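You operate a simulated robot arm through the tools that you are given. There is no shell and no other tool. Be economical: measure what you need, move in short steps, check, and stop when the job is done.

Carry out the task below with a simulated robot arm. There is one attempt and no reset: what you move stays moved.

JOB
Fold the green sheets at slow speed with the gap set as their slip says.
Fine: they lie on the feed table; push the blue guide in, leave the dials set, folder off again.

The check looks at the end state, three seconds after you hand in, the way a careful person would. Anything else that was tipped, shoved, dropped, spilled or broken makes it a failure. Flat cloth is picked up by pressing the open fingertips on it (5 to 10 N) and closing them slowly along it; thin cloth reads only 2 to 8 mm in the jaws.

ROBOT AND FRAMES
A 6-joint arm with a two-finger gripper on a trunk, on a base that drives. Base frame: it is fixed to the floor where the robot stands at the start and does not move with it; the origin is under the middle of the robot, x ahead of it, y to its left, z up. Readings come in m, degrees, newtons and seconds.
Its first joint turns from -166.0 to 166.0 degrees. Places, roughly: blue guide bar [1.6, -0.5, 0.9]; blue sheets, green sheets, orange sheets [1.5, -0.75, 1]; folder power dial [1.8, -0.8, 1.1]; folder screen [2.2, 0.1, 1.4]; gap dial [1.9, -0.5, 1.1]; green folder button [1.9, -0.6, 1.3]; grey lock knob [2.2, 0, 1.1]; speed dial [1.8, -0.7, 1.1]. Payload 2.54 kg.
The TCP is the grasp point between the finger pads, 0.03 m short of the fingertips. In the tool frame z runs along the fingers and y along their closing line. Largest opening 0.116 m; the body of the gripper starts 0.095 m behind the TCP.
Orientation is that of the tool frame in the base frame, as a unit quaternion [x, y, z, w]. With the fingers straight down and closing along the base's y, the tool's x points along the base's -x, its y along +y and its z along -z.

CONTROLS
- The arm moves only by the tool jog_arm. Its argument "plan" is a list that holds one entry, the list of rows, each a list of 7 numbers: the shift along the tool's x, y, z in mm, then the turn, a rotation vector about the tool's x, y, z in degrees, then the finger opening in mm, from 0 to 116. In form: [[[dx, dy, dz, rx, ry, rz, fingers], ...]]. A call has 1 to 8 rows; each row is the pose to reach, as a shift and turn from the pose commanded when the call began, along the tool's axes at that moment. A row lasts 0.2 s, in which the tool goes at most 0.05 m and 8.6 degrees; a call with a longer step from one row to the next is refused whole, and so is a gripper value outside its range. Where a pose cannot be reached the arm comes as near as it can. A force on the tool above 90 N (or 10 N above the force at the start of the call, whichever is more), or a blocked arm, ends the call early, and 0.2 s more pass. Each finger travels about 0.072 m/s and halts on what it meets, pressing with about 41 N; the grip force reading is that of the motor and also rises with nothing between the fingers. The clock runs only during rows and for 0.2 s after the last one: add rows that repeat a pose to give the fingers time. It gives the time, the measured TCP pose, the force on the tool (base axes), the opening and the grip force at its end, in the units of the frame above (readings bear some noise), with the torque about the TCP (base axes, N m) and any sound that the robot's microphone picked up.
- Cameras (640 x 400 px; columns grow to the right, rows downward): "scene" is now at [-0.0451, 0.1521, 1.4283]; the picture's right is [0.06, -1.00, 0.00], its down [-0.41, -0.02, -0.91] and it looks along [0.91, 0.05, -0.41] (base axes); focal length 258 px, centre (320, 200). "wrist" rides on the gripper at [0.069, -0.015, -0.122] in the tool frame; the picture's right is [0.21, 0.98, 0.00], its down [-0.83, 0.18, -0.53] and it looks along [-0.52, 0.11, 0.85] (tool axes); focal length 251 px, centre (320, 200). There is no depth. A picture from a camera that has moved, and an enlarged one, comes with that camera's place and axes in the base frame and with its lens. The place of the scene camera against the robot may be out by one fixed shift of up to 0.025 m in any direction.
- capture(camera): a new picture of that camera. The clock stands still meanwhile.
- roll_base(legs): drives the robot by 1 to 6 legs, each [ahead, left, turn to the left] in m, m and degrees, along the robot's own axes; the way and the turn of a leg run together, so that a leg with both is an arc; at most 1.5 m and 180 degrees a leg. The arm and the cameras ride along, it lands a little off, and it stops where it bumps. It gives what a move gives.
- pan_tilt(pan, tilt): turns the head with the scene camera to pan (to the left, within 120 degrees either way) and tilt (down, from -29 to 69), counted from straight ahead of the robot. It gives what a move gives.
- close_up(camera, box): a new picture of the part [left, top, right, bottom] of that camera's present view, enlarged. The clock stands still meanwhile.
- job_done(): hands the job in; it is judged then, once.

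Work in short steps. Places have to be worked out from the pictures, the camera data and where the tool is seen: move nearer, look again, correct. Check each grasp and each placing, and mend what went wrong. You have 135 turns and 112 pictures in all, those below and enlarged ones among them. Open the gripper and draw the arm clear of the work before you hand the job in, unless the task says otherwise; then end with one line.

The tools are called after "Emit:" by a JSON object that holds its "method" and its "body". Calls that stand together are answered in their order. jog_arm: Moves the arm, as the interface text tells. Its arguments: {"type":"object","properties":{"plan":{"type":"array","items":{"type":"array","items":{"type":"array","items":{"type":"number"}}}}},"required":["plan"]} The other tools are called the same way: roll_base (legs) drives the base; pan_tilt (pan, tilt) turns the head that bears the scene camera; capture (camera) takes a picture; close_up (camera, box) takes an enlarged picture of a part of a camera's view; job_done () hands the job in.

At the start:

```text
clock: 0.0
eef_pos: [0.6737, 0.0599, 1.1434]
ee_rot: [-0.001, 1.0, 0.0, 0.001]
ft_force: [-0.1, 0.3, 0.2]
torque: [-0.01, 0.0, 0.0]
finger_gap: 0.116
finger_force: 0.2
robot x, y, heading: [0.0014, -0.0002, -0.0]
head pan, tilt: [3.2, 24.2]
```

scene: 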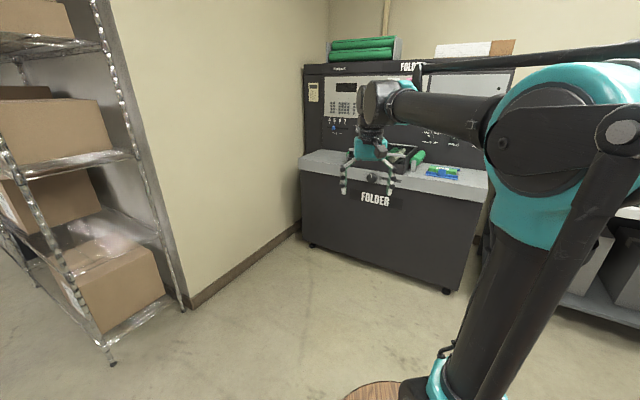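
wrist: 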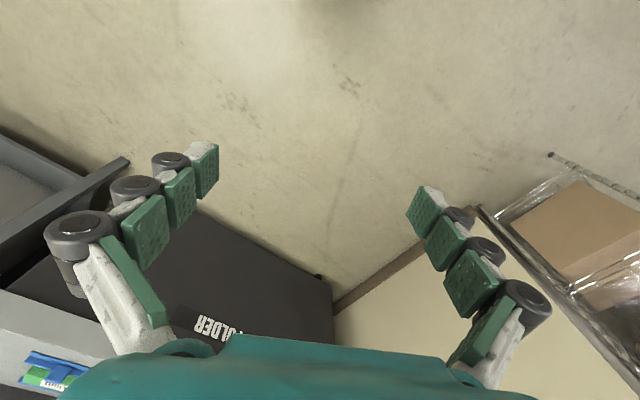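

The folder machine stands ahead and to the right. First I turn the head for a better look at it.

Emit:
{"method": "pan_tilt", "body": {"pan": -18, "tilt": 15}}

Emit:
{"method": "capture", "body": {"camera": "scene"}}

Emit:
{"method": "close_up", "body": {"camera": "scene", "box": [150, 100, 400, 256]}}

```text
clock: 0.8
eef_pos: [0.6753, 0.0592, 1.1428]
ee_rot: [0.0, 1.0, 0.0, 0.0]
ft_force: [-0.6, 0.5, -0.1]
torque: [0.01, 0.0, -0.01]
finger_gap: 0.116
finger_force: 0.0
robot x, y, heading: [-0.0005, -0.0008, -0.2]
head pan, tilt: [-18.0, 15.0]
```

```text
109 pictures are left
camera scene: at [-0.0485, 0.1181, 1.4432], right [-0.31, -0.95, 0.0], down [-0.25, 0.08, -0.97], along [0.92, -0.3, -0.26], focal length 258 px, centre (320, 200)
```

scene: 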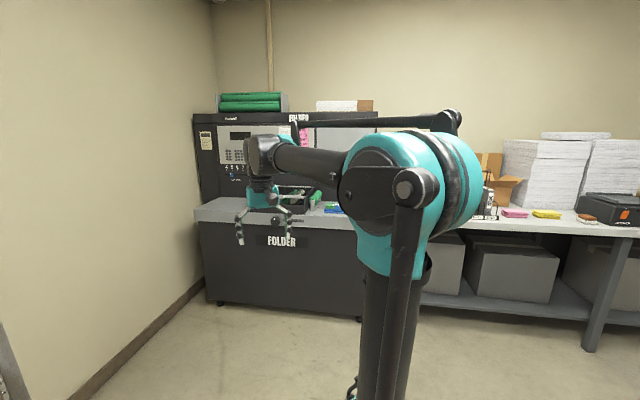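

```text
2.56 times, centred on (275, 178) of scene
camera zoom: at [-0.0485, 0.1181, 1.4432], right [-0.31, -0.95, 0.0], down [-0.25, 0.08, -0.97], along [0.92, -0.3, -0.26], focal length 660 px, centre (435, 256)
```

zoom: 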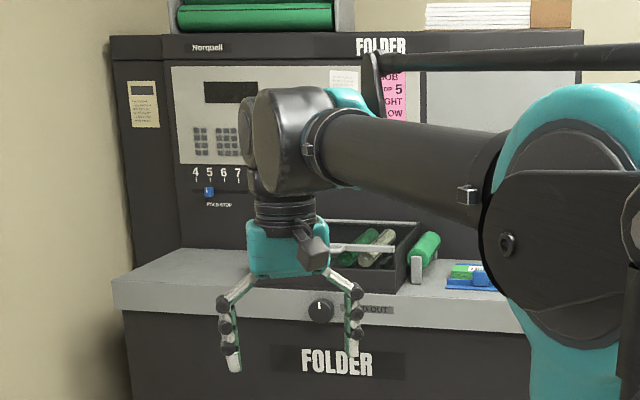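

The panel's normal points about 24° to the left of -x, so I turn the robot about 24° right and drive nearer.

Emit:
{"method": "roll_base", "body": {"legs": [[0, 0, -24], [0.65, 0.0, 0]]}}

Emit:
{"method": "pan_tilt", "body": {"pan": -10, "tilt": 20}}

Emit:
{"method": "capture", "body": {"camera": "scene"}}

Emit:
{"method": "capture", "body": {"camera": "wrist"}}

```text
clock: 5.8
eef_pos: [1.2464, -0.4931, 1.1424]
ee_rot: [0.21, 0.978, -0.001, 0.0]
ft_force: [-0.1, -0.5, 1.4]
torque: [0.02, -0.01, -0.02]
finger_gap: 0.1162
finger_force: 0.1
robot x, y, heading: [0.6039, -0.271, -24.4]
head pan, tilt: [-18.0, 15.0]
```

```text
clock: 6.5
eef_pos: [1.2455, -0.4934, 1.1429]
ee_rot: [0.21, 0.978, -0.001, 0.0]
ft_force: [0.0, 0.1, 0.4]
torque: [-0.01, 0.02, 0.01]
finger_gap: 0.116
finger_force: 0.2
robot x, y, heading: [0.6048, -0.2716, -24.0]
head pan, tilt: [-10.0, 20.0]
```

```text
107 pictures are left
camera scene: at [0.6183, -0.1405, 1.4352], right [-0.56, -0.83, 0.0], down [-0.28, 0.19, -0.94], along [0.78, -0.53, -0.34], focal length 258 px, centre (320, 200)
```

scene: 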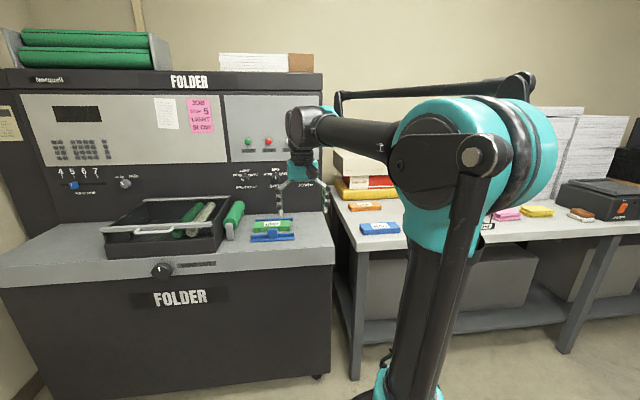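

```text
106 pictures are left
camera wrist: at [1.176, -0.4793, 1.2654], right [0.2, 0.98, 0.0], down [0.83, -0.17, 0.53], along [0.52, -0.11, -0.85], focal length 251 px, centre (320, 200)
```

wrist: 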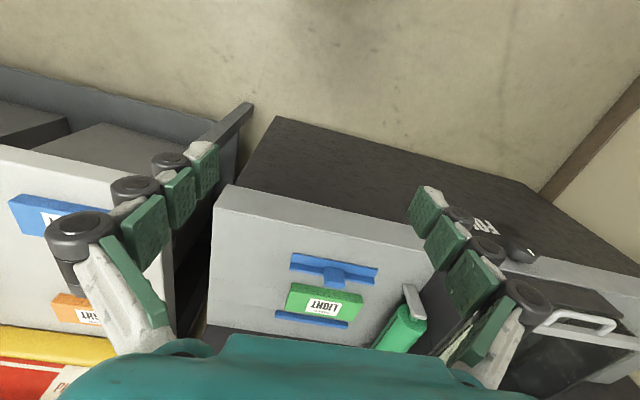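

The green pack lies on the feed table with a slip reading "LIGHT", and there is a pink job note on the panel. I enlarge the panel, the notes and the slip.

Emit:
{"method": "close_up", "body": {"camera": "scene", "box": [110, 85, 270, 185]}}

Emit:
{"method": "close_up", "body": {"camera": "scene", "box": [215, 125, 335, 200]}}

Emit:
{"method": "close_up", "body": {"camera": "scene", "box": [0, 85, 160, 200]}}

Emit:
{"method": "close_up", "body": {"camera": "wrist", "box": [240, 230, 420, 345]}}

```text
4.00 times, centred on (190, 135) of scene
camera zoom: at [0.6183, -0.1405, 1.4352], right [-0.56, -0.83, 0.0], down [-0.28, 0.19, -0.94], along [0.78, -0.53, -0.34], focal length 1031 px, centre (840, 460)
```

zoom: 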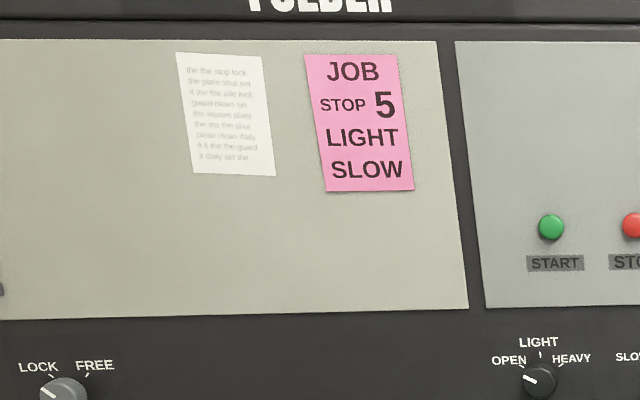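

```text
5.33 times, centred on (275, 162) of scene
camera zoom: at [0.6183, -0.1405, 1.4352], right [-0.56, -0.83, 0.0], down [-0.28, 0.19, -0.94], along [0.78, -0.53, -0.34], focal length 1374 px, centre (560, 400)
```

zoom: 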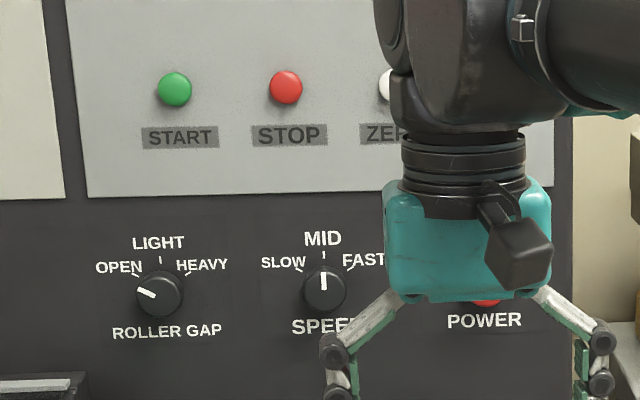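

```text
3.48 times, centred on (80, 142) of scene
camera zoom: at [0.6183, -0.1405, 1.4352], right [-0.56, -0.83, 0.0], down [-0.28, 0.19, -0.94], along [0.78, -0.53, -0.34], focal length 896 px, centre (1155, 400)
```

zoom: 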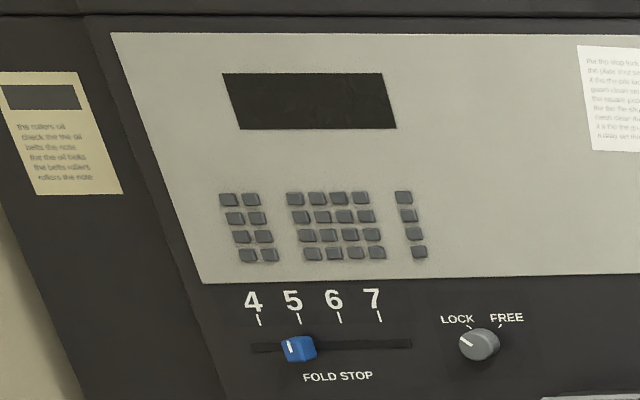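

```text
3.48 times, centred on (330, 288) of wrist
camera zoom: at [1.176, -0.4793, 1.2654], right [0.2, 0.98, 0.0], down [0.83, -0.17, 0.53], along [0.52, -0.11, -0.85], focal length 875 px, centre (285, -104)
```

zoom: 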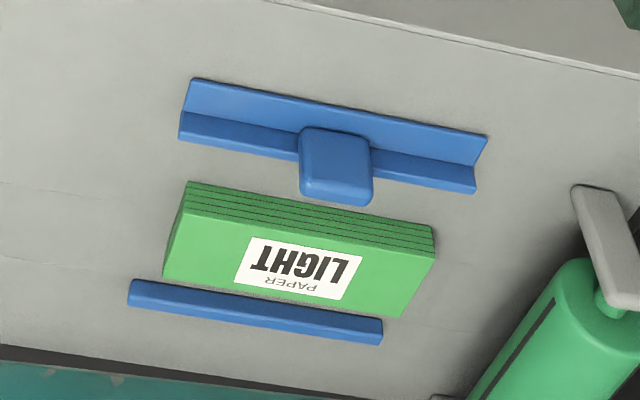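

The stop is at 5 and locked, as on the job note. I look at the tray, the front knob and the power dial before moving the arm.

Emit:
{"method": "close_up", "body": {"camera": "scene", "box": [90, 180, 330, 320]}}

Emit:
{"method": "jog_arm", "body": {"plan": [[[0, 0, -40, 0, 0, 0, 116], [0, 0, -80, 0, 0, 0, 80], [0, 40, -120, 0, 0, 0, 40], [0, 85, -120, 0, 0, 0, 20], [0, 130, -120, 0, 0, 0, 0], [0, 170, -120, 0, 0, 0, 0], [0, 210, -120, 0, 0, 0, 0], [0, 250, -120, 0, 0, 0, 0]]]}}

Emit:
{"method": "capture", "body": {"camera": "scene"}}

```text
2.67 times, centred on (210, 250) of scene
camera zoom: at [0.6183, -0.1405, 1.4352], right [-0.56, -0.83, 0.0], down [-0.28, 0.19, -0.94], along [0.78, -0.53, -0.34], focal length 687 px, centre (613, 67)
```

zoom: 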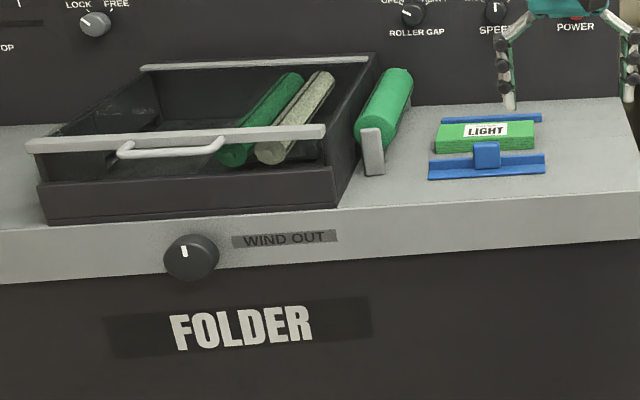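

```text
refused: row 3 steps farther than a row can; nothing moved
```

```text
100 pictures are left
camera scene: at [0.6183, -0.1405, 1.4352], right [-0.56, -0.83, 0.0], down [-0.28, 0.19, -0.94], along [0.78, -0.53, -0.34], focal length 258 px, centre (320, 200)
```

scene: 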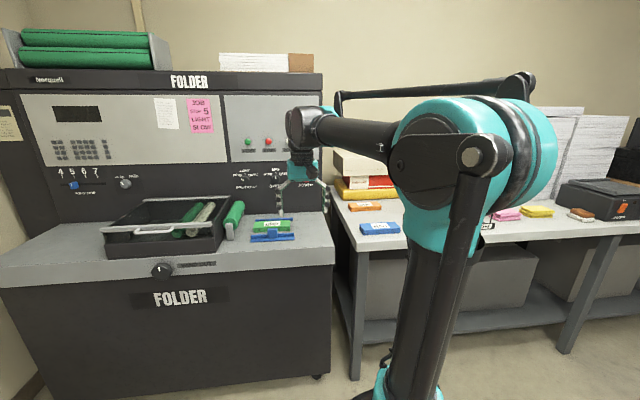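

The arm needs to be nearer; I draw the tool back and up first (tool x is backwards), then drive ahead about 0.35 m.

Emit:
{"method": "jog_arm", "body": {"plan": [[[35, 0, -20, 0, 0, 0, 116], [70, 0, -40, 0, 0, 0, 116], [110, 0, -50, 0, 0, 0, 116], [150, 0, -60, 0, 0, 0, 116]]]}}

Emit:
{"method": "roll_base", "body": {"legs": [[0.35, 0.08, 0]]}}

Emit:
{"method": "pan_tilt", "body": {"pan": -10, "tilt": 30}}

Emit:
{"method": "capture", "body": {"camera": "scene"}}

Emit:
{"method": "capture", "body": {"camera": "wrist"}}

```text
clock: 7.5
eef_pos: [1.1075, -0.4338, 1.2029]
ee_rot: [0.211, 0.978, 0.0, 0.001]
ft_force: [0.5, -0.2, -0.5]
torque: [0.03, 0.06, 0.01]
finger_gap: 0.1161
finger_force: 0.0
robot x, y, heading: [0.607, -0.2673, -24.5]
head pan, tilt: [-10.0, 20.0]
```

```text
clock: 9.8
eef_pos: [1.4572, -0.4976, 1.203]
ee_rot: [0.207, 0.978, 0.0, 0.0]
ft_force: [-0.5, 1.0, 0.3]
torque: [-0.01, 0.0, 0.01]
finger_gap: 0.116
finger_force: 0.1
robot x, y, heading: [0.9548, -0.3353, -23.8]
head pan, tilt: [-10.0, 20.0]
```

```text
clock: 10.5
eef_pos: [1.4571, -0.498, 1.2015]
ee_rot: [0.208, 0.978, 0.001, 0.0]
ft_force: [-0.3, -0.5, 0.5]
torque: [0.02, 0.0, 0.03]
finger_gap: 0.1161
finger_force: 0.0
robot x, y, heading: [0.9582, -0.3366, -24.0]
head pan, tilt: [-10.0, 30.0]
```

```text
99 pictures are left
camera scene: at [0.9651, -0.2053, 1.4191], right [-0.56, -0.83, 0.0], down [-0.41, 0.28, -0.87], along [0.72, -0.48, -0.5], focal length 258 px, centre (320, 200)
```

scene: 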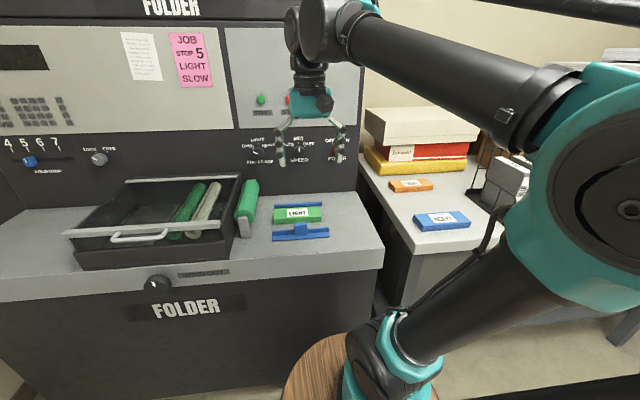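

```text
98 pictures are left
camera wrist: at [1.3877, -0.4839, 1.3248], right [0.2, 0.98, 0.0], down [0.83, -0.17, 0.53], along [0.52, -0.11, -0.85], focal length 251 px, centre (320, 200)
```

wrist: 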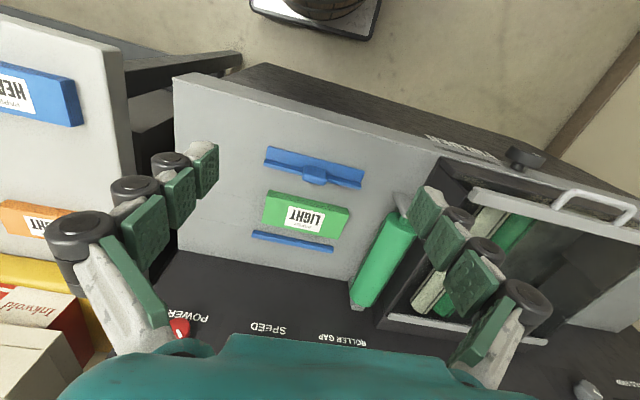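

I triangulate the guide knob at about (1.591, -0.536, 0.905). I close the fingers and go down just behind the guide (robot side), tips still above the table.

Emit:
{"method": "jog_arm", "body": {"plan": [[[-20, 5, 30, 0, 0, 0, 90], [-40, 10, 65, 0, 0, 0, 60], [-60, 15, 100, 0, 0, 0, 30], [-66, 20, 145, 0, 0, 0, 0], [-66, 20, 190, 0, 0, 0, 0], [-66, 20, 230, 0, 0, 0, 0], [-66, 20, 260, 0, 0, 0, 0], [-66, 20, 260, 0, 0, 0, 0]]]}}

Emit:
{"method": "capture", "body": {"camera": "wrist"}}

Emit:
{"method": "capture", "body": {"camera": "scene"}}

```text
clock: 12.3
eef_pos: [1.5272, -0.5064, 0.9419]
ee_rot: [0.208, 0.978, 0.0, 0.0]
ft_force: [0.6, -0.5, 0.6]
torque: [0.02, 0.0, -0.02]
finger_gap: 0.0
finger_force: 28.9
robot x, y, heading: [0.9534, -0.3373, -24.2]
head pan, tilt: [-10.0, 30.0]
```

```text
97 pictures are left
camera wrist: at [1.4571, -0.4915, 1.0641], right [0.2, 0.98, 0.0], down [0.83, -0.17, 0.53], along [0.52, -0.11, -0.85], focal length 251 px, centre (320, 200)
```

wrist: 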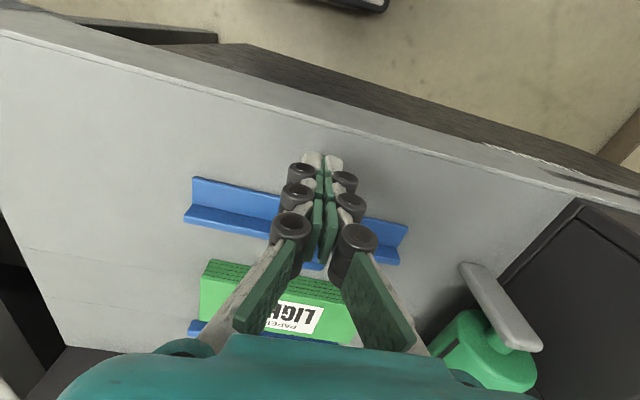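

```text
96 pictures are left
camera scene: at [0.9651, -0.2052, 1.4191], right [-0.56, -0.83, 0.0], down [-0.41, 0.28, -0.87], along [0.72, -0.48, -0.5], focal length 258 px, centre (320, 200)
```

scene: 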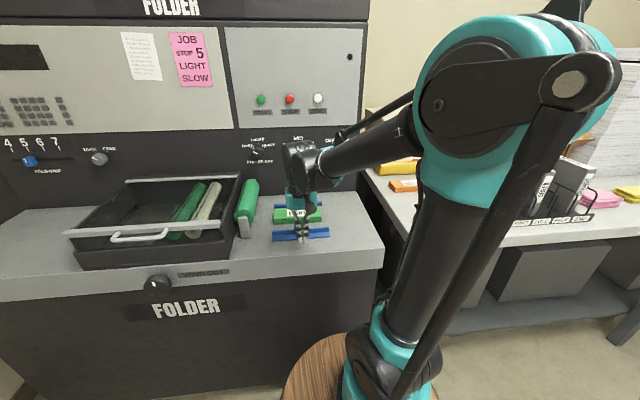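

The tips are about 3 cm behind the guide bar at tip height ~0.912. I lower in small steps, watching the force.

Emit:
{"method": "jog_arm", "body": {"plan": [[[0, 0, 15, 0, 0, 0, 0], [0, 0, 28, 0, 0, 0, 0], [0, 0, 28, 0, 0, 0, 0]]]}}

Emit:
{"method": "capture", "body": {"camera": "wrist"}}

```text
clock: 13.1
eef_pos: [1.5262, -0.5057, 0.9127]
ee_rot: [0.208, 0.978, 0.0, 0.0]
ft_force: [0.3, 0.5, 0.9]
torque: [-0.02, -0.02, 0.02]
finger_gap: 0.0002
finger_force: 28.4
robot x, y, heading: [0.9594, -0.3348, -24.1]
head pan, tilt: [-10.0, 30.0]
```

```text
95 pictures are left
camera wrist: at [1.4569, -0.492, 1.0352], right [0.2, 0.98, 0.0], down [0.83, -0.17, 0.53], along [0.52, -0.11, -0.85], focal length 251 px, centre (320, 200)
```

wrist: 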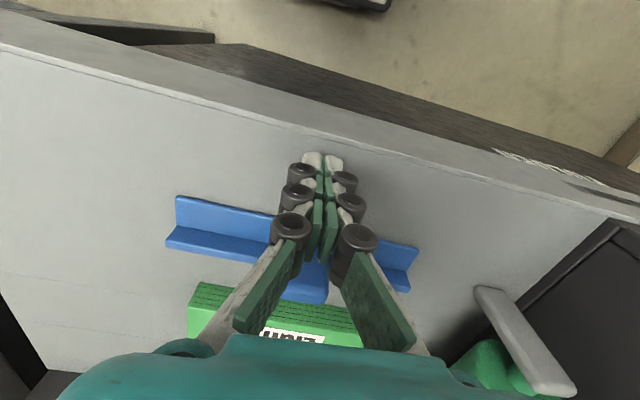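

The tips are at about 0.883, close to the table. I push slowly ahead 40 mm toward the bar and check.

Emit:
{"method": "jog_arm", "body": {"plan": [[[-12, 0, 0, 0, 0, 0, 0], [-24, 0, 0, 0, 0, 0, 0], [-32, 0, 0, 0, 0, 0, 0], [-40, 0, 0, 0, 0, 0, 0]]]}}

Emit:
{"method": "capture", "body": {"camera": "wrist"}}

Emit:
{"method": "close_up", "body": {"camera": "scene", "box": [240, 180, 360, 255]}}

```text
clock: 14.1
eef_pos: [1.5626, -0.5233, 0.9128]
ee_rot: [0.208, 0.978, 0.0, 0.0]
ft_force: [0.7, -0.6, 0.6]
torque: [0.02, -0.01, 0.02]
finger_gap: 0.0
finger_force: 28.6
robot x, y, heading: [0.9551, -0.3362, -24.2]
head pan, tilt: [-10.0, 30.0]
```

```text
94 pictures are left
camera wrist: at [1.4935, -0.5098, 1.0366], right [0.2, 0.98, 0.0], down [0.83, -0.17, 0.53], along [0.52, -0.11, -0.85], focal length 251 px, centre (320, 200)
```

wrist: 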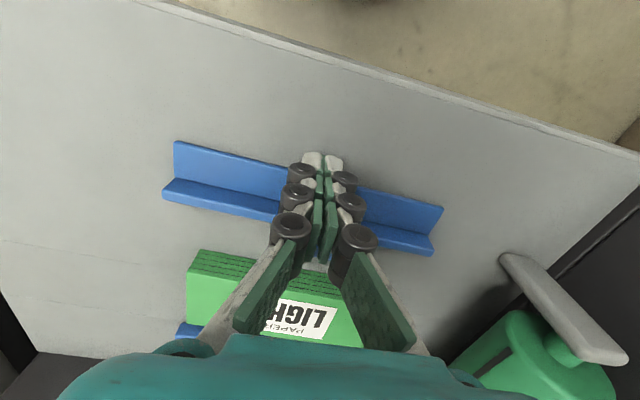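

```text
5.33 times, centred on (300, 218) of scene
camera zoom: at [0.9651, -0.2052, 1.4191], right [-0.56, -0.83, 0.0], down [-0.41, 0.28, -0.87], along [0.72, -0.48, -0.5], focal length 1374 px, centre (427, 107)
```

zoom: 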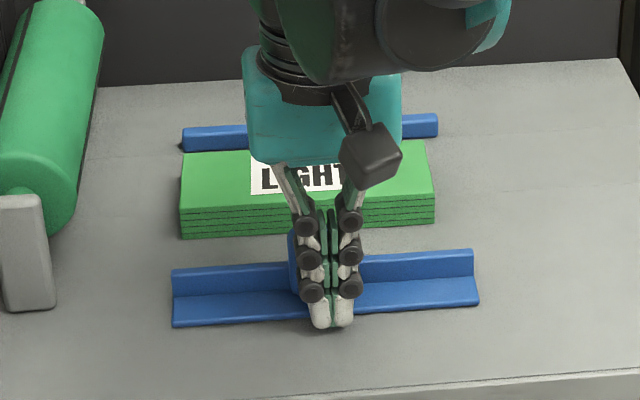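

No contact yet; the tips hover at the plate's edge ahead of the knob. I carry on forward.

Emit:
{"method": "jog_arm", "body": {"plan": [[[-8, 0, 0, 0, 0, 0, 0], [-16, 0, 0, 0, 0, 0, 0], [-24, 0, 0, 0, 0, 0, 0], [-30, 0, 0, 0, 0, 0, 0]]]}}

Emit:
{"method": "capture", "body": {"camera": "wrist"}}

Emit:
{"method": "close_up", "body": {"camera": "scene", "box": [240, 180, 360, 255]}}

```text
clock: 15.1
eef_pos: [1.5901, -0.5364, 0.9149]
ee_rot: [0.208, 0.978, 0.0, 0.0]
ft_force: [-0.3, 0.0, 1.1]
torque: [0.01, 0.01, -0.04]
finger_gap: 0.0003
finger_force: 29.0
robot x, y, heading: [0.9591, -0.3357, -24.1]
head pan, tilt: [-10.0, 30.0]
```

```text
92 pictures are left
camera wrist: at [1.5201, -0.5222, 1.0372], right [0.2, 0.98, 0.0], down [0.83, -0.17, 0.53], along [0.52, -0.11, -0.85], focal length 251 px, centre (320, 200)
```

wrist: 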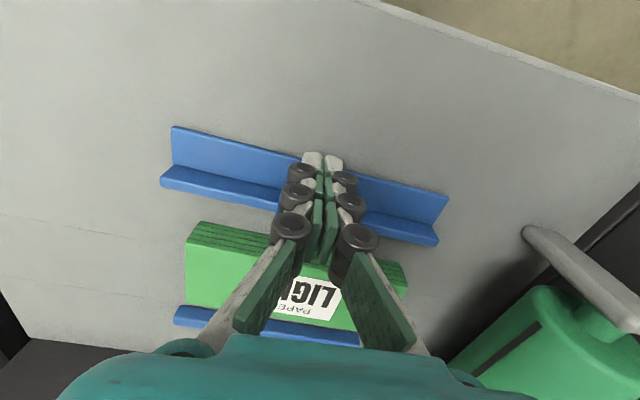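

```text
5.33 times, centred on (300, 218) of scene
camera zoom: at [0.9651, -0.2052, 1.4191], right [-0.56, -0.83, 0.0], down [-0.41, 0.28, -0.87], along [0.72, -0.48, -0.5], focal length 1374 px, centre (427, 107)
```

zoom: 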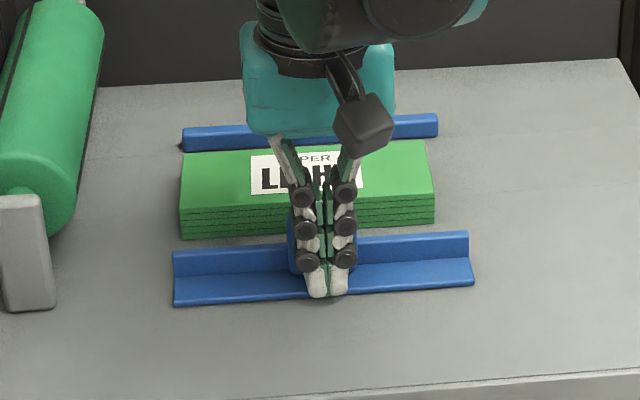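

The guide slides with the tips. I push on in small steps until resistance.

Emit:
{"method": "jog_arm", "body": {"plan": [[[-5, 0, 0, 0, 0, 0, 0], [-10, 0, 0, 0, 0, 0, 0], [-14, 0, 0, 0, 0, 0, 0], [-14, 0, 0, 0, 0, 0, 0]]]}}

Emit:
{"method": "capture", "body": {"camera": "wrist"}}

Emit:
{"method": "close_up", "body": {"camera": "scene", "box": [240, 180, 360, 255]}}

```text
clock: 16.1
eef_pos: [1.6029, -0.5424, 0.9131]
ee_rot: [0.208, 0.978, 0.0, 0.0]
ft_force: [0.2, 0.1, 0.0]
torque: [-0.02, 0.02, 0.03]
finger_gap: 0.0
finger_force: 28.5
robot x, y, heading: [0.9527, -0.3375, -23.9]
head pan, tilt: [-10.0, 30.0]
```

```text
90 pictures are left
camera wrist: at [1.5332, -0.528, 1.0365], right [0.2, 0.98, 0.0], down [0.83, -0.17, 0.53], along [0.52, -0.11, -0.85], focal length 251 px, centre (320, 200)
```

wrist: 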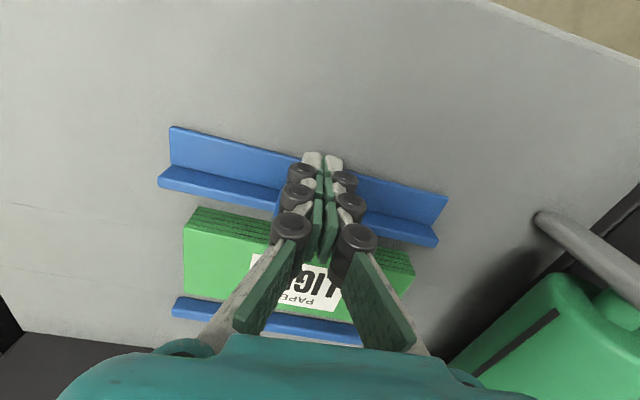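

```text
5.33 times, centred on (300, 218) of scene
camera zoom: at [0.9651, -0.2053, 1.4191], right [-0.56, -0.83, 0.0], down [-0.41, 0.28, -0.87], along [0.72, -0.48, -0.5], focal length 1374 px, centre (427, 107)
```

zoom: 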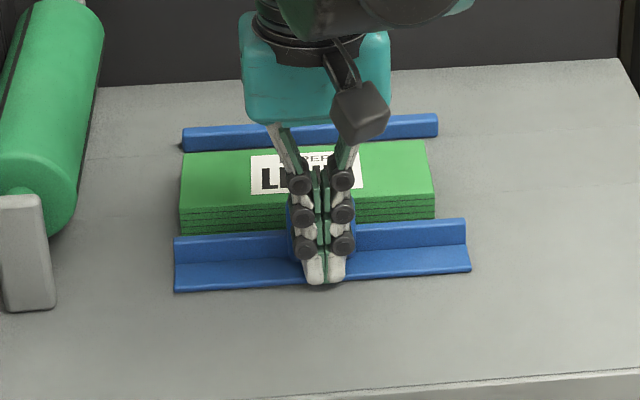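

The guide moves cleanly; some gap to the pack remains. I push another 14 mm.

Emit:
{"method": "jog_arm", "body": {"plan": [[[-5, 0, 0, 0, 0, 0, 0], [-10, 0, 0, 0, 0, 0, 0], [-14, 0, 0, 0, 0, 0, 0], [-14, 0, 0, 0, 0, 0, 0]]]}}

Emit:
{"method": "capture", "body": {"camera": "wrist"}}

Emit:
{"method": "close_up", "body": {"camera": "scene", "box": [240, 180, 360, 255]}}

```text
clock: 17.1
eef_pos: [1.6161, -0.5463, 0.9169]
ee_rot: [0.208, 0.978, 0.0, 0.0]
ft_force: [-1.3, 1.1, -0.7]
torque: [0.01, -0.01, 0.02]
finger_gap: 0.0
finger_force: 28.9
robot x, y, heading: [0.958, -0.3399, -24.1]
head pan, tilt: [-10.0, 30.0]
```

```text
88 pictures are left
camera wrist: at [1.5463, -0.5328, 1.0377], right [0.2, 0.98, 0.0], down [0.83, -0.17, 0.53], along [0.52, -0.11, -0.85], focal length 251 px, centre (320, 200)
```

wrist: 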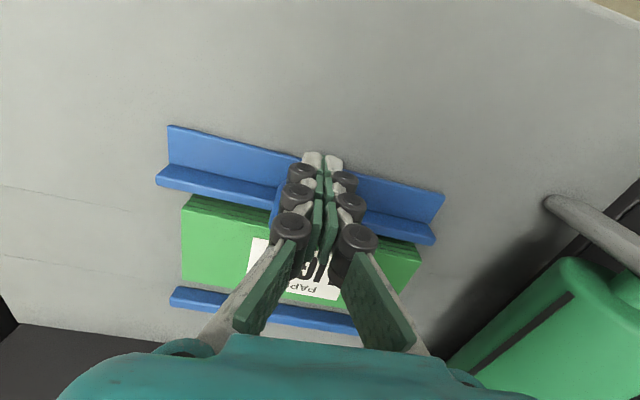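

```text
5.33 times, centred on (300, 218) of scene
camera zoom: at [0.9651, -0.2052, 1.4191], right [-0.56, -0.83, 0.0], down [-0.41, 0.28, -0.87], along [0.72, -0.48, -0.5], focal length 1374 px, centre (427, 107)
```

zoom: 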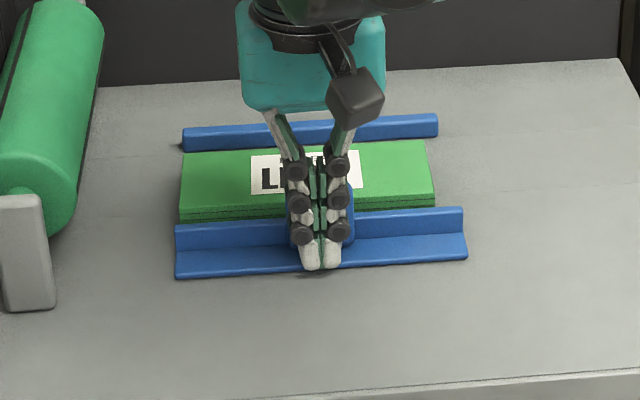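

Almost there. Another 10 mm in small steps.

Emit:
{"method": "jog_arm", "body": {"plan": [[[-4, 0, 0, 0, 0, 0, 0], [-7, 0, 0, 0, 0, 0, 0], [-10, 0, 0, 0, 0, 0, 0], [-10, 0, 0, 0, 0, 0, 0]]]}}

Emit:
{"method": "close_up", "body": {"camera": "wrist", "box": [140, 100, 460, 350]}}

Emit:
{"method": "close_up", "body": {"camera": "scene", "box": [240, 180, 360, 255]}}

```text
clock: 18.1
eef_pos: [1.6246, -0.5502, 0.9145]
ee_rot: [0.208, 0.978, 0.0, 0.0]
ft_force: [-2.3, 1.8, -0.6]
torque: [0.07, 0.06, -0.02]
finger_gap: 0.0001
finger_force: 28.7
robot x, y, heading: [0.9562, -0.3353, -23.8]
head pan, tilt: [-10.0, 30.0]
```

```text
1.60 times, centred on (300, 225) of wrist
camera zoom: at [1.5546, -0.537, 1.0364], right [0.2, 0.98, 0.0], down [0.83, -0.17, 0.53], along [0.52, -0.11, -0.85], focal length 402 px, centre (352, 160)
```

zoom: 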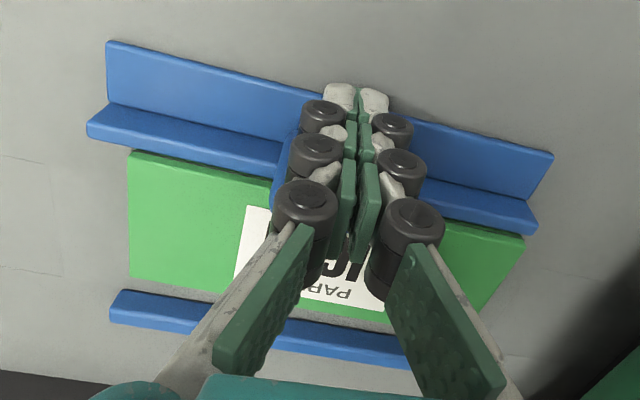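

```text
5.33 times, centred on (300, 218) of scene
camera zoom: at [0.9651, -0.2052, 1.4191], right [-0.56, -0.83, 0.0], down [-0.41, 0.28, -0.87], along [0.72, -0.48, -0.5], focal length 1374 px, centre (427, 107)
```

zoom: 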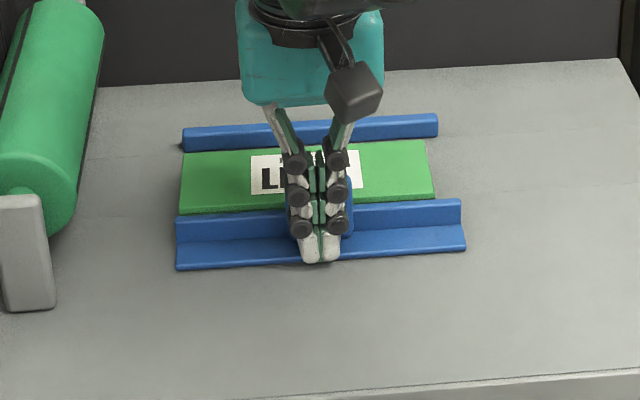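

Contact with the pack is near; I keep pushing to bring it up to the rear fence, with force checks.

Emit:
{"method": "jog_arm", "body": {"plan": [[[-3, 0, 0, 0, 0, 0, 0], [-6, 0, 0, 0, 0, 0, 0], [-8, 0, 0, 0, 0, 0, 0], [-8, 0, 0, 0, 0, 0, 0]]]}}

Emit:
{"method": "close_up", "body": {"camera": "wrist", "box": [140, 100, 460, 350]}}

Emit:
{"method": "close_up", "body": {"camera": "scene", "box": [240, 180, 360, 255]}}

```text
clock: 19.1
eef_pos: [1.6335, -0.5531, 0.9147]
ee_rot: [0.208, 0.978, 0.0, 0.0]
ft_force: [-1.9, -0.2, 0.4]
torque: [0.0, 0.06, -0.04]
finger_gap: 0.0
finger_force: 28.4
robot x, y, heading: [0.9542, -0.3427, -23.8]
head pan, tilt: [-10.0, 30.0]
```

```text
1.60 times, centred on (300, 225) of wrist
camera zoom: at [1.5628, -0.5397, 1.0372], right [0.2, 0.98, 0.0], down [0.83, -0.17, 0.53], along [0.52, -0.11, -0.85], focal length 402 px, centre (352, 160)
```

zoom: 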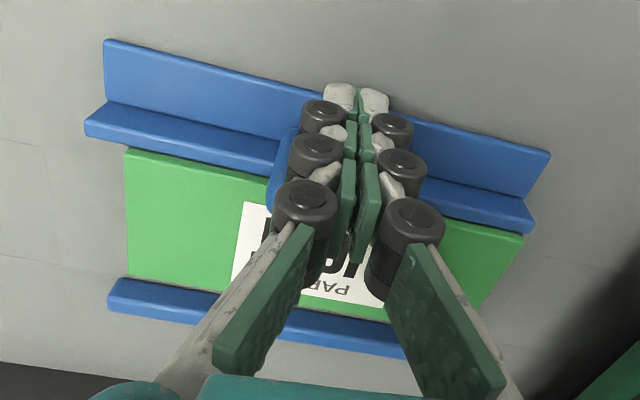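

```text
5.33 times, centred on (300, 218) of scene
camera zoom: at [0.9651, -0.2053, 1.4191], right [-0.56, -0.83, 0.0], down [-0.41, 0.28, -0.87], along [0.72, -0.48, -0.5], focal length 1374 px, centre (427, 107)
```

zoom: 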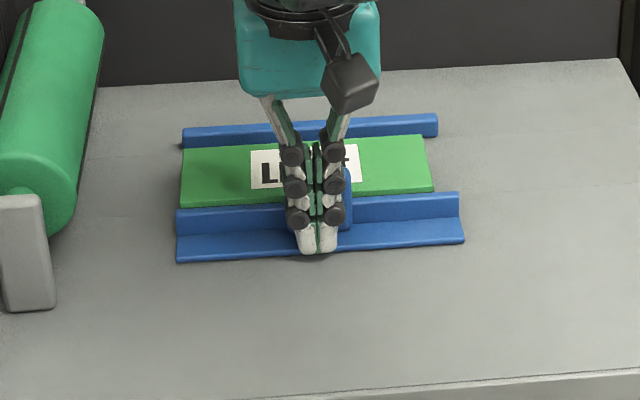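

The pack now moves with the guide. A last few mm to close on the fence.

Emit:
{"method": "jog_arm", "body": {"plan": [[[-2, 0, 0, 0, 0, 0, 0], [-4, 0, 0, 0, 0, 0, 0], [-6, 0, 0, 0, 0, 0, 0], [-6, 0, 0, 0, 0, 0, 0]]]}}

Emit:
{"method": "close_up", "body": {"camera": "wrist", "box": [140, 100, 460, 350]}}

Emit:
{"method": "close_up", "body": {"camera": "scene", "box": [240, 180, 360, 255]}}

```text
clock: 20.1
eef_pos: [1.6374, -0.5564, 0.9138]
ee_rot: [0.207, 0.978, 0.0, 0.0]
ft_force: [-0.9, 1.7, 1.0]
torque: [0.04, 0.02, -0.03]
finger_gap: 0.0001
finger_force: 29.2
robot x, y, heading: [0.9567, -0.34, -23.9]
head pan, tilt: [-10.0, 30.0]
```

```text
1.60 times, centred on (300, 225) of wrist
camera zoom: at [1.5671, -0.5424, 1.0372], right [0.2, 0.98, 0.0], down [0.83, -0.17, 0.53], along [0.52, -0.11, -0.85], focal length 402 px, centre (352, 160)
```

zoom: 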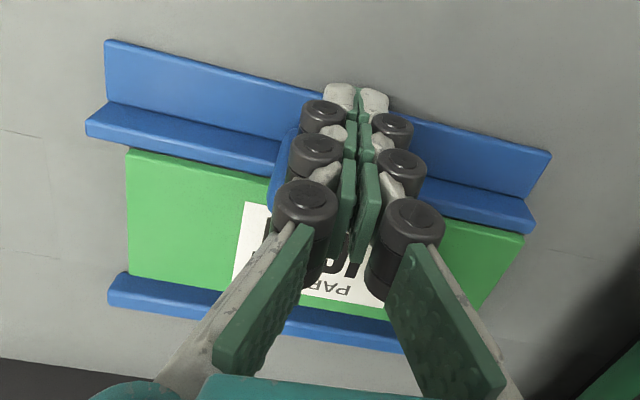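

```text
5.33 times, centred on (300, 218) of scene
camera zoom: at [0.9651, -0.2052, 1.4191], right [-0.56, -0.83, 0.0], down [-0.41, 0.28, -0.87], along [0.72, -0.48, -0.5], focal length 1374 px, centre (427, 107)
```

zoom: 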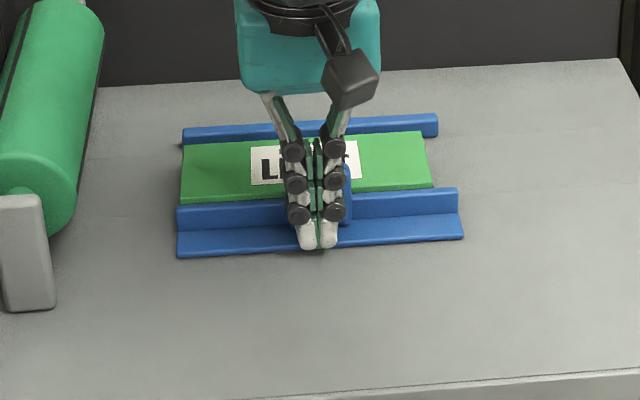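

Still moving freely. I push 5 mm more and look for the force to rise against the fence.

Emit:
{"method": "jog_arm", "body": {"plan": [[[-2, 0, 0, 0, 0, 0, 0], [-4, 0, 0, 0, 0, 0, 0], [-4, 0, 0, 0, 0, 0, 0]]]}}

Emit:
{"method": "jog_arm", "body": {"plan": [[[-1, 0, 0, 0, 0, 0, 0], [-2, 0, 0, 0, 0, 0, 0], [-2, 0, 0, 0, 0, 0, 0]]]}}

Emit:
{"method": "close_up", "body": {"camera": "scene", "box": [240, 180, 360, 255]}}

```text
clock: 20.9
eef_pos: [1.6408, -0.5576, 0.9145]
ee_rot: [0.208, 0.978, 0.0, 0.001]
ft_force: [-2.5, -0.1, 0.6]
torque: [-0.03, 0.05, 0.01]
finger_gap: 0.0003
finger_force: 28.6
robot x, y, heading: [0.9533, -0.339, -23.9]
head pan, tilt: [-10.0, 30.0]
```

```text
clock: 21.7
eef_pos: [1.6428, -0.5589, 0.9136]
ee_rot: [0.208, 0.978, 0.0, 0.0]
ft_force: [-2.5, 1.6, -0.6]
torque: [0.05, 0.06, -0.04]
finger_gap: 0.0
finger_force: 27.9
robot x, y, heading: [0.9598, -0.3404, -23.8]
head pan, tilt: [-10.0, 30.0]
```

```text
5.33 times, centred on (300, 218) of scene
camera zoom: at [0.9651, -0.2052, 1.4191], right [-0.56, -0.83, 0.0], down [-0.41, 0.28, -0.87], along [0.72, -0.48, -0.5], focal length 1374 px, centre (427, 107)
```

zoom: 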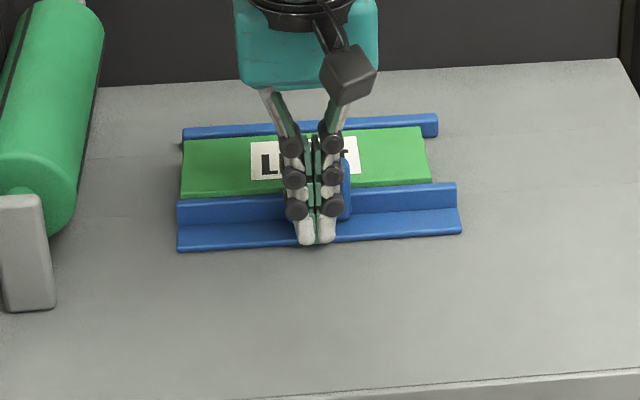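

Nearly touching; continue 2–3 mm at a time.

Emit:
{"method": "jog_arm", "body": {"plan": [[[-1, 0, 0, 0, 0, 0, 0], [-3, 0, 0, 0, 0, 0, 0], [-3, 0, 0, 0, 0, 0, 0]]]}}

Emit:
{"method": "close_up", "body": {"camera": "wrist", "box": [140, 100, 460, 350]}}

Emit:
{"method": "close_up", "body": {"camera": "scene", "box": [260, 190, 340, 240]}}

```text
clock: 22.5
eef_pos: [1.6454, -0.5587, 0.9141]
ee_rot: [0.208, 0.978, -0.001, 0.0]
ft_force: [-2.2, 1.0, -1.1]
torque: [0.02, 0.08, 0.01]
finger_gap: 0.0002
finger_force: 28.6
robot x, y, heading: [0.959, -0.3361, -24.0]
head pan, tilt: [-10.0, 30.0]
```

```text
1.60 times, centred on (300, 225) of wrist
camera zoom: at [1.5753, -0.5457, 1.0367], right [0.2, 0.98, 0.0], down [0.83, -0.17, 0.53], along [0.52, -0.11, -0.85], focal length 402 px, centre (352, 160)
```

zoom: 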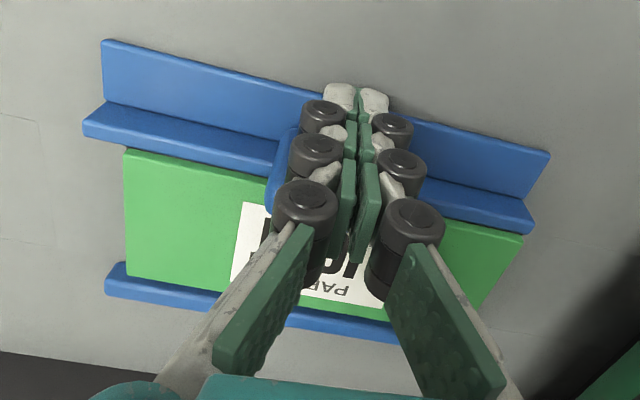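

```text
8.00 times, centred on (300, 215) of scene
camera zoom: at [0.9651, -0.2052, 1.4191], right [-0.56, -0.83, 0.0], down [-0.41, 0.28, -0.87], along [0.72, -0.48, -0.5], focal length 2062 px, centre (480, 80)
```

zoom: 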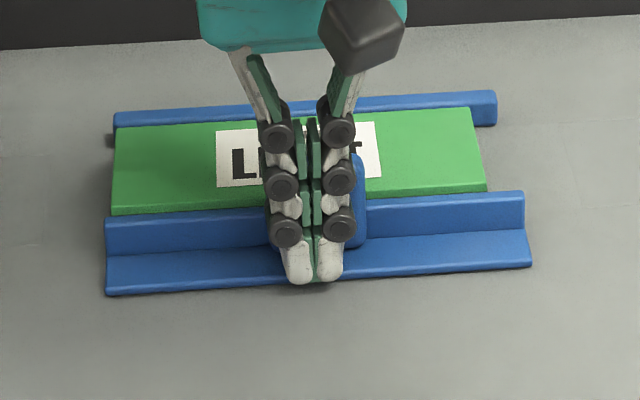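

Still no rise in force; I continue in 2 mm pushes.

Emit:
{"method": "jog_arm", "body": {"plan": [[[-2, 0, 0, 0, 0, 0, 0], [-3, 0, 0, 0, 0, 0, 0], [-3, 0, 0, 0, 0, 0, 0]]]}}

Emit:
{"method": "jog_arm", "body": {"plan": [[[-2, 0, 0, 0, 0, 0, 0], [-3, 0, 0, 0, 0, 0, 0], [-3, 0, 0, 0, 0, 0, 0]]]}}

Emit:
{"method": "close_up", "body": {"camera": "wrist", "box": [140, 100, 460, 350]}}

Emit:
{"method": "close_up", "body": {"camera": "scene", "box": [260, 190, 340, 240]}}

```text
clock: 23.3
eef_pos: [1.6484, -0.5601, 0.9135]
ee_rot: [0.208, 0.978, 0.0, 0.0]
ft_force: [-1.4, 3.6, 0.5]
torque: [0.06, 0.01, -0.02]
finger_gap: 0.0
finger_force: 28.2
robot x, y, heading: [0.9526, -0.3372, -24.0]
head pan, tilt: [-10.0, 30.0]
```

```text
clock: 24.1
eef_pos: [1.6504, -0.5619, 0.9142]
ee_rot: [0.208, 0.978, 0.0, 0.0]
ft_force: [-1.6, -0.2, 0.8]
torque: [-0.03, 0.04, -0.02]
finger_gap: 0.0
finger_force: 28.7
robot x, y, heading: [0.9562, -0.3421, -24.0]
head pan, tilt: [-10.0, 30.0]
```

```text
1.60 times, centred on (300, 225) of wrist
camera zoom: at [1.5805, -0.5484, 1.037], right [0.2, 0.98, 0.0], down [0.83, -0.17, 0.53], along [0.52, -0.11, -0.85], focal length 402 px, centre (352, 160)
```

zoom: 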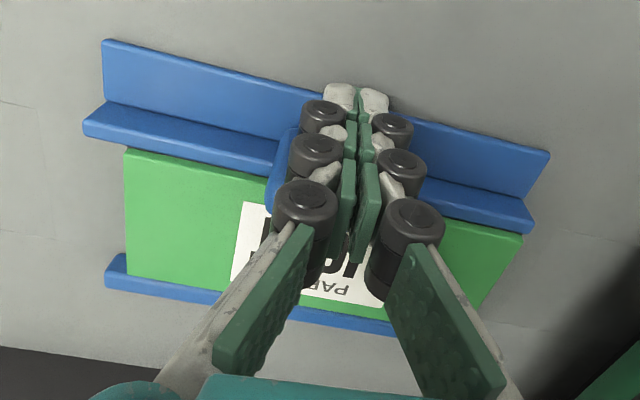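

```text
8.00 times, centred on (300, 215) of scene
camera zoom: at [0.965, -0.2053, 1.4191], right [-0.56, -0.83, 0.0], down [-0.41, 0.28, -0.87], along [0.72, -0.48, -0.5], focal length 2062 px, centre (480, 80)
```

zoom: 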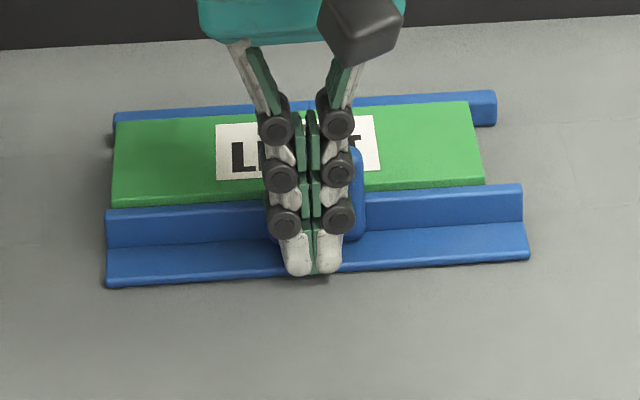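

The pack still slides; further small pushes until it stops.

Emit:
{"method": "jog_arm", "body": {"plan": [[[-2, 0, 0, 0, 0, 0, 0], [-3, 0, 0, 0, 0, 0, 0], [-3, 0, 0, 0, 0, 0, 0]]]}}

Emit:
{"method": "jog_arm", "body": {"plan": [[[-2, 0, 0, 0, 0, 0, 0], [-3, 0, 0, 0, 0, 0, 0], [-3, 0, 0, 0, 0, 0, 0]]]}}

Emit:
{"method": "close_up", "body": {"camera": "wrist", "box": [140, 100, 460, 350]}}

Emit:
{"method": "close_up", "body": {"camera": "scene", "box": [260, 190, 340, 240]}}

```text
clock: 24.9
eef_pos: [1.6534, -0.5632, 0.9142]
ee_rot: [0.208, 0.978, 0.001, 0.001]
ft_force: [-3.0, 0.4, 0.6]
torque: [-0.01, 0.05, -0.06]
finger_gap: 0.0
finger_force: 28.3
robot x, y, heading: [0.9562, -0.3379, -24.1]
head pan, tilt: [-10.0, 30.0]
```

```text
clock: 25.7
eef_pos: [1.6566, -0.5653, 0.9134]
ee_rot: [0.208, 0.978, 0.0, 0.0]
ft_force: [-1.4, 1.9, 0.6]
torque: [0.03, 0.05, 0.01]
finger_gap: 0.0001
finger_force: 29.0
robot x, y, heading: [0.958, -0.3355, -24.0]
head pan, tilt: [-10.0, 30.0]
```

```text
1.60 times, centred on (300, 225) of wrist
camera zoom: at [1.5871, -0.5512, 1.0369], right [0.2, 0.98, 0.0], down [0.83, -0.17, 0.53], along [0.52, -0.11, -0.85], focal length 402 px, centre (352, 160)
```

zoom: 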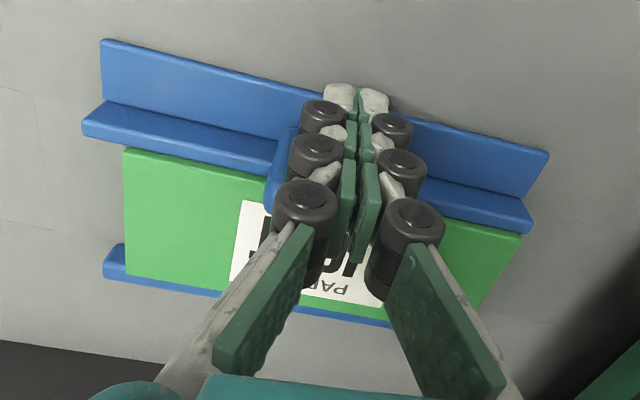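

```text
8.00 times, centred on (300, 215) of scene
camera zoom: at [0.9651, -0.2051, 1.4191], right [-0.56, -0.83, 0.0], down [-0.41, 0.28, -0.87], along [0.72, -0.48, -0.5], focal length 2062 px, centre (480, 80)
```

zoom: 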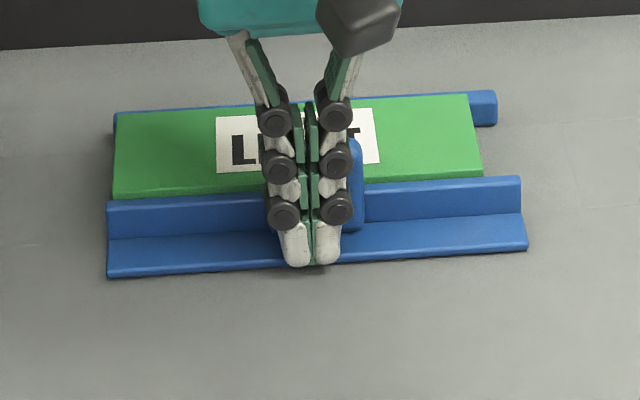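

Still sliding with ~2 N friction. I keep going in 2 mm steps, watching for a stop.

Emit:
{"method": "jog_arm", "body": {"plan": [[[-1, 0, 0, 0, 0, 0, 0], [-2, 0, 0, 0, 0, 0, 0], [-2, 0, 0, 0, 0, 0, 0]]]}}

Emit:
{"method": "jog_arm", "body": {"plan": [[[-1, 0, 0, 0, 0, 0, 0], [-2, 0, 0, 0, 0, 0, 0], [-2, 0, 0, 0, 0, 0, 0]]]}}

Emit:
{"method": "jog_arm", "body": {"plan": [[[-1, 0, 0, 0, 0, 0, 0], [-2, 0, 0, 0, 0, 0, 0], [-2, 0, 0, 0, 0, 0, 0]]]}}

Emit:
{"method": "close_up", "body": {"camera": "wrist", "box": [140, 100, 460, 350]}}

Emit:
{"method": "close_up", "body": {"camera": "scene", "box": [260, 190, 340, 240]}}

```text
clock: 26.5
eef_pos: [1.6582, -0.5659, 0.9136]
ee_rot: [0.207, 0.978, 0.0, -0.001]
ft_force: [-21.1, 5.6, -12.1]
torque: [0.23, 0.45, -0.3]
finger_gap: 0.0
finger_force: 28.4
robot x, y, heading: [0.9539, -0.3396, -24.1]
head pan, tilt: [-10.0, 30.0]
```

```text
clock: 27.3
eef_pos: [1.6584, -0.5665, 0.9143]
ee_rot: [0.208, 0.978, 0.0, -0.001]
ft_force: [-46.1, 15.6, -19.1]
torque: [0.36, 0.44, -0.47]
finger_gap: 0.0
finger_force: 28.7
robot x, y, heading: [0.9587, -0.3379, -24.0]
head pan, tilt: [-10.0, 30.0]
```

```text
clock: 28.1
eef_pos: [1.6584, -0.5666, 0.9147]
ee_rot: [0.208, 0.978, 0.0, -0.003]
ft_force: [-65.5, 28.0, -24.2]
torque: [0.34, 0.14, -0.54]
finger_gap: 0.006
finger_force: 29.2
robot x, y, heading: [0.956, -0.3372, -24.0]
head pan, tilt: [-10.0, 30.0]
```

```text
1.60 times, centred on (300, 225) of wrist
camera zoom: at [1.5896, -0.5519, 1.038], right [0.2, 0.98, 0.0], down [0.83, -0.17, 0.53], along [0.52, -0.11, -0.85], focal length 402 px, centre (352, 160)
```

zoom: 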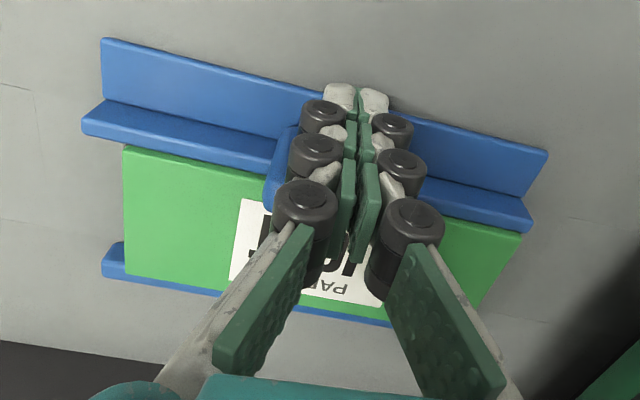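

```text
8.00 times, centred on (300, 215) of scene
camera zoom: at [0.9633, -0.2044, 1.419], right [-0.56, -0.83, 0.0], down [-0.41, 0.28, -0.87], along [0.72, -0.48, -0.5], focal length 2062 px, centre (480, 80)
```

zoom: 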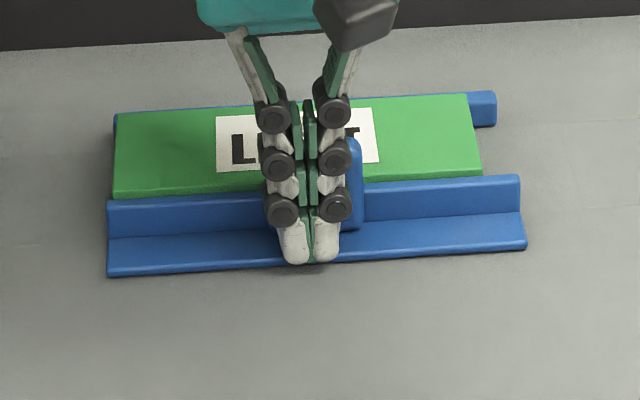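

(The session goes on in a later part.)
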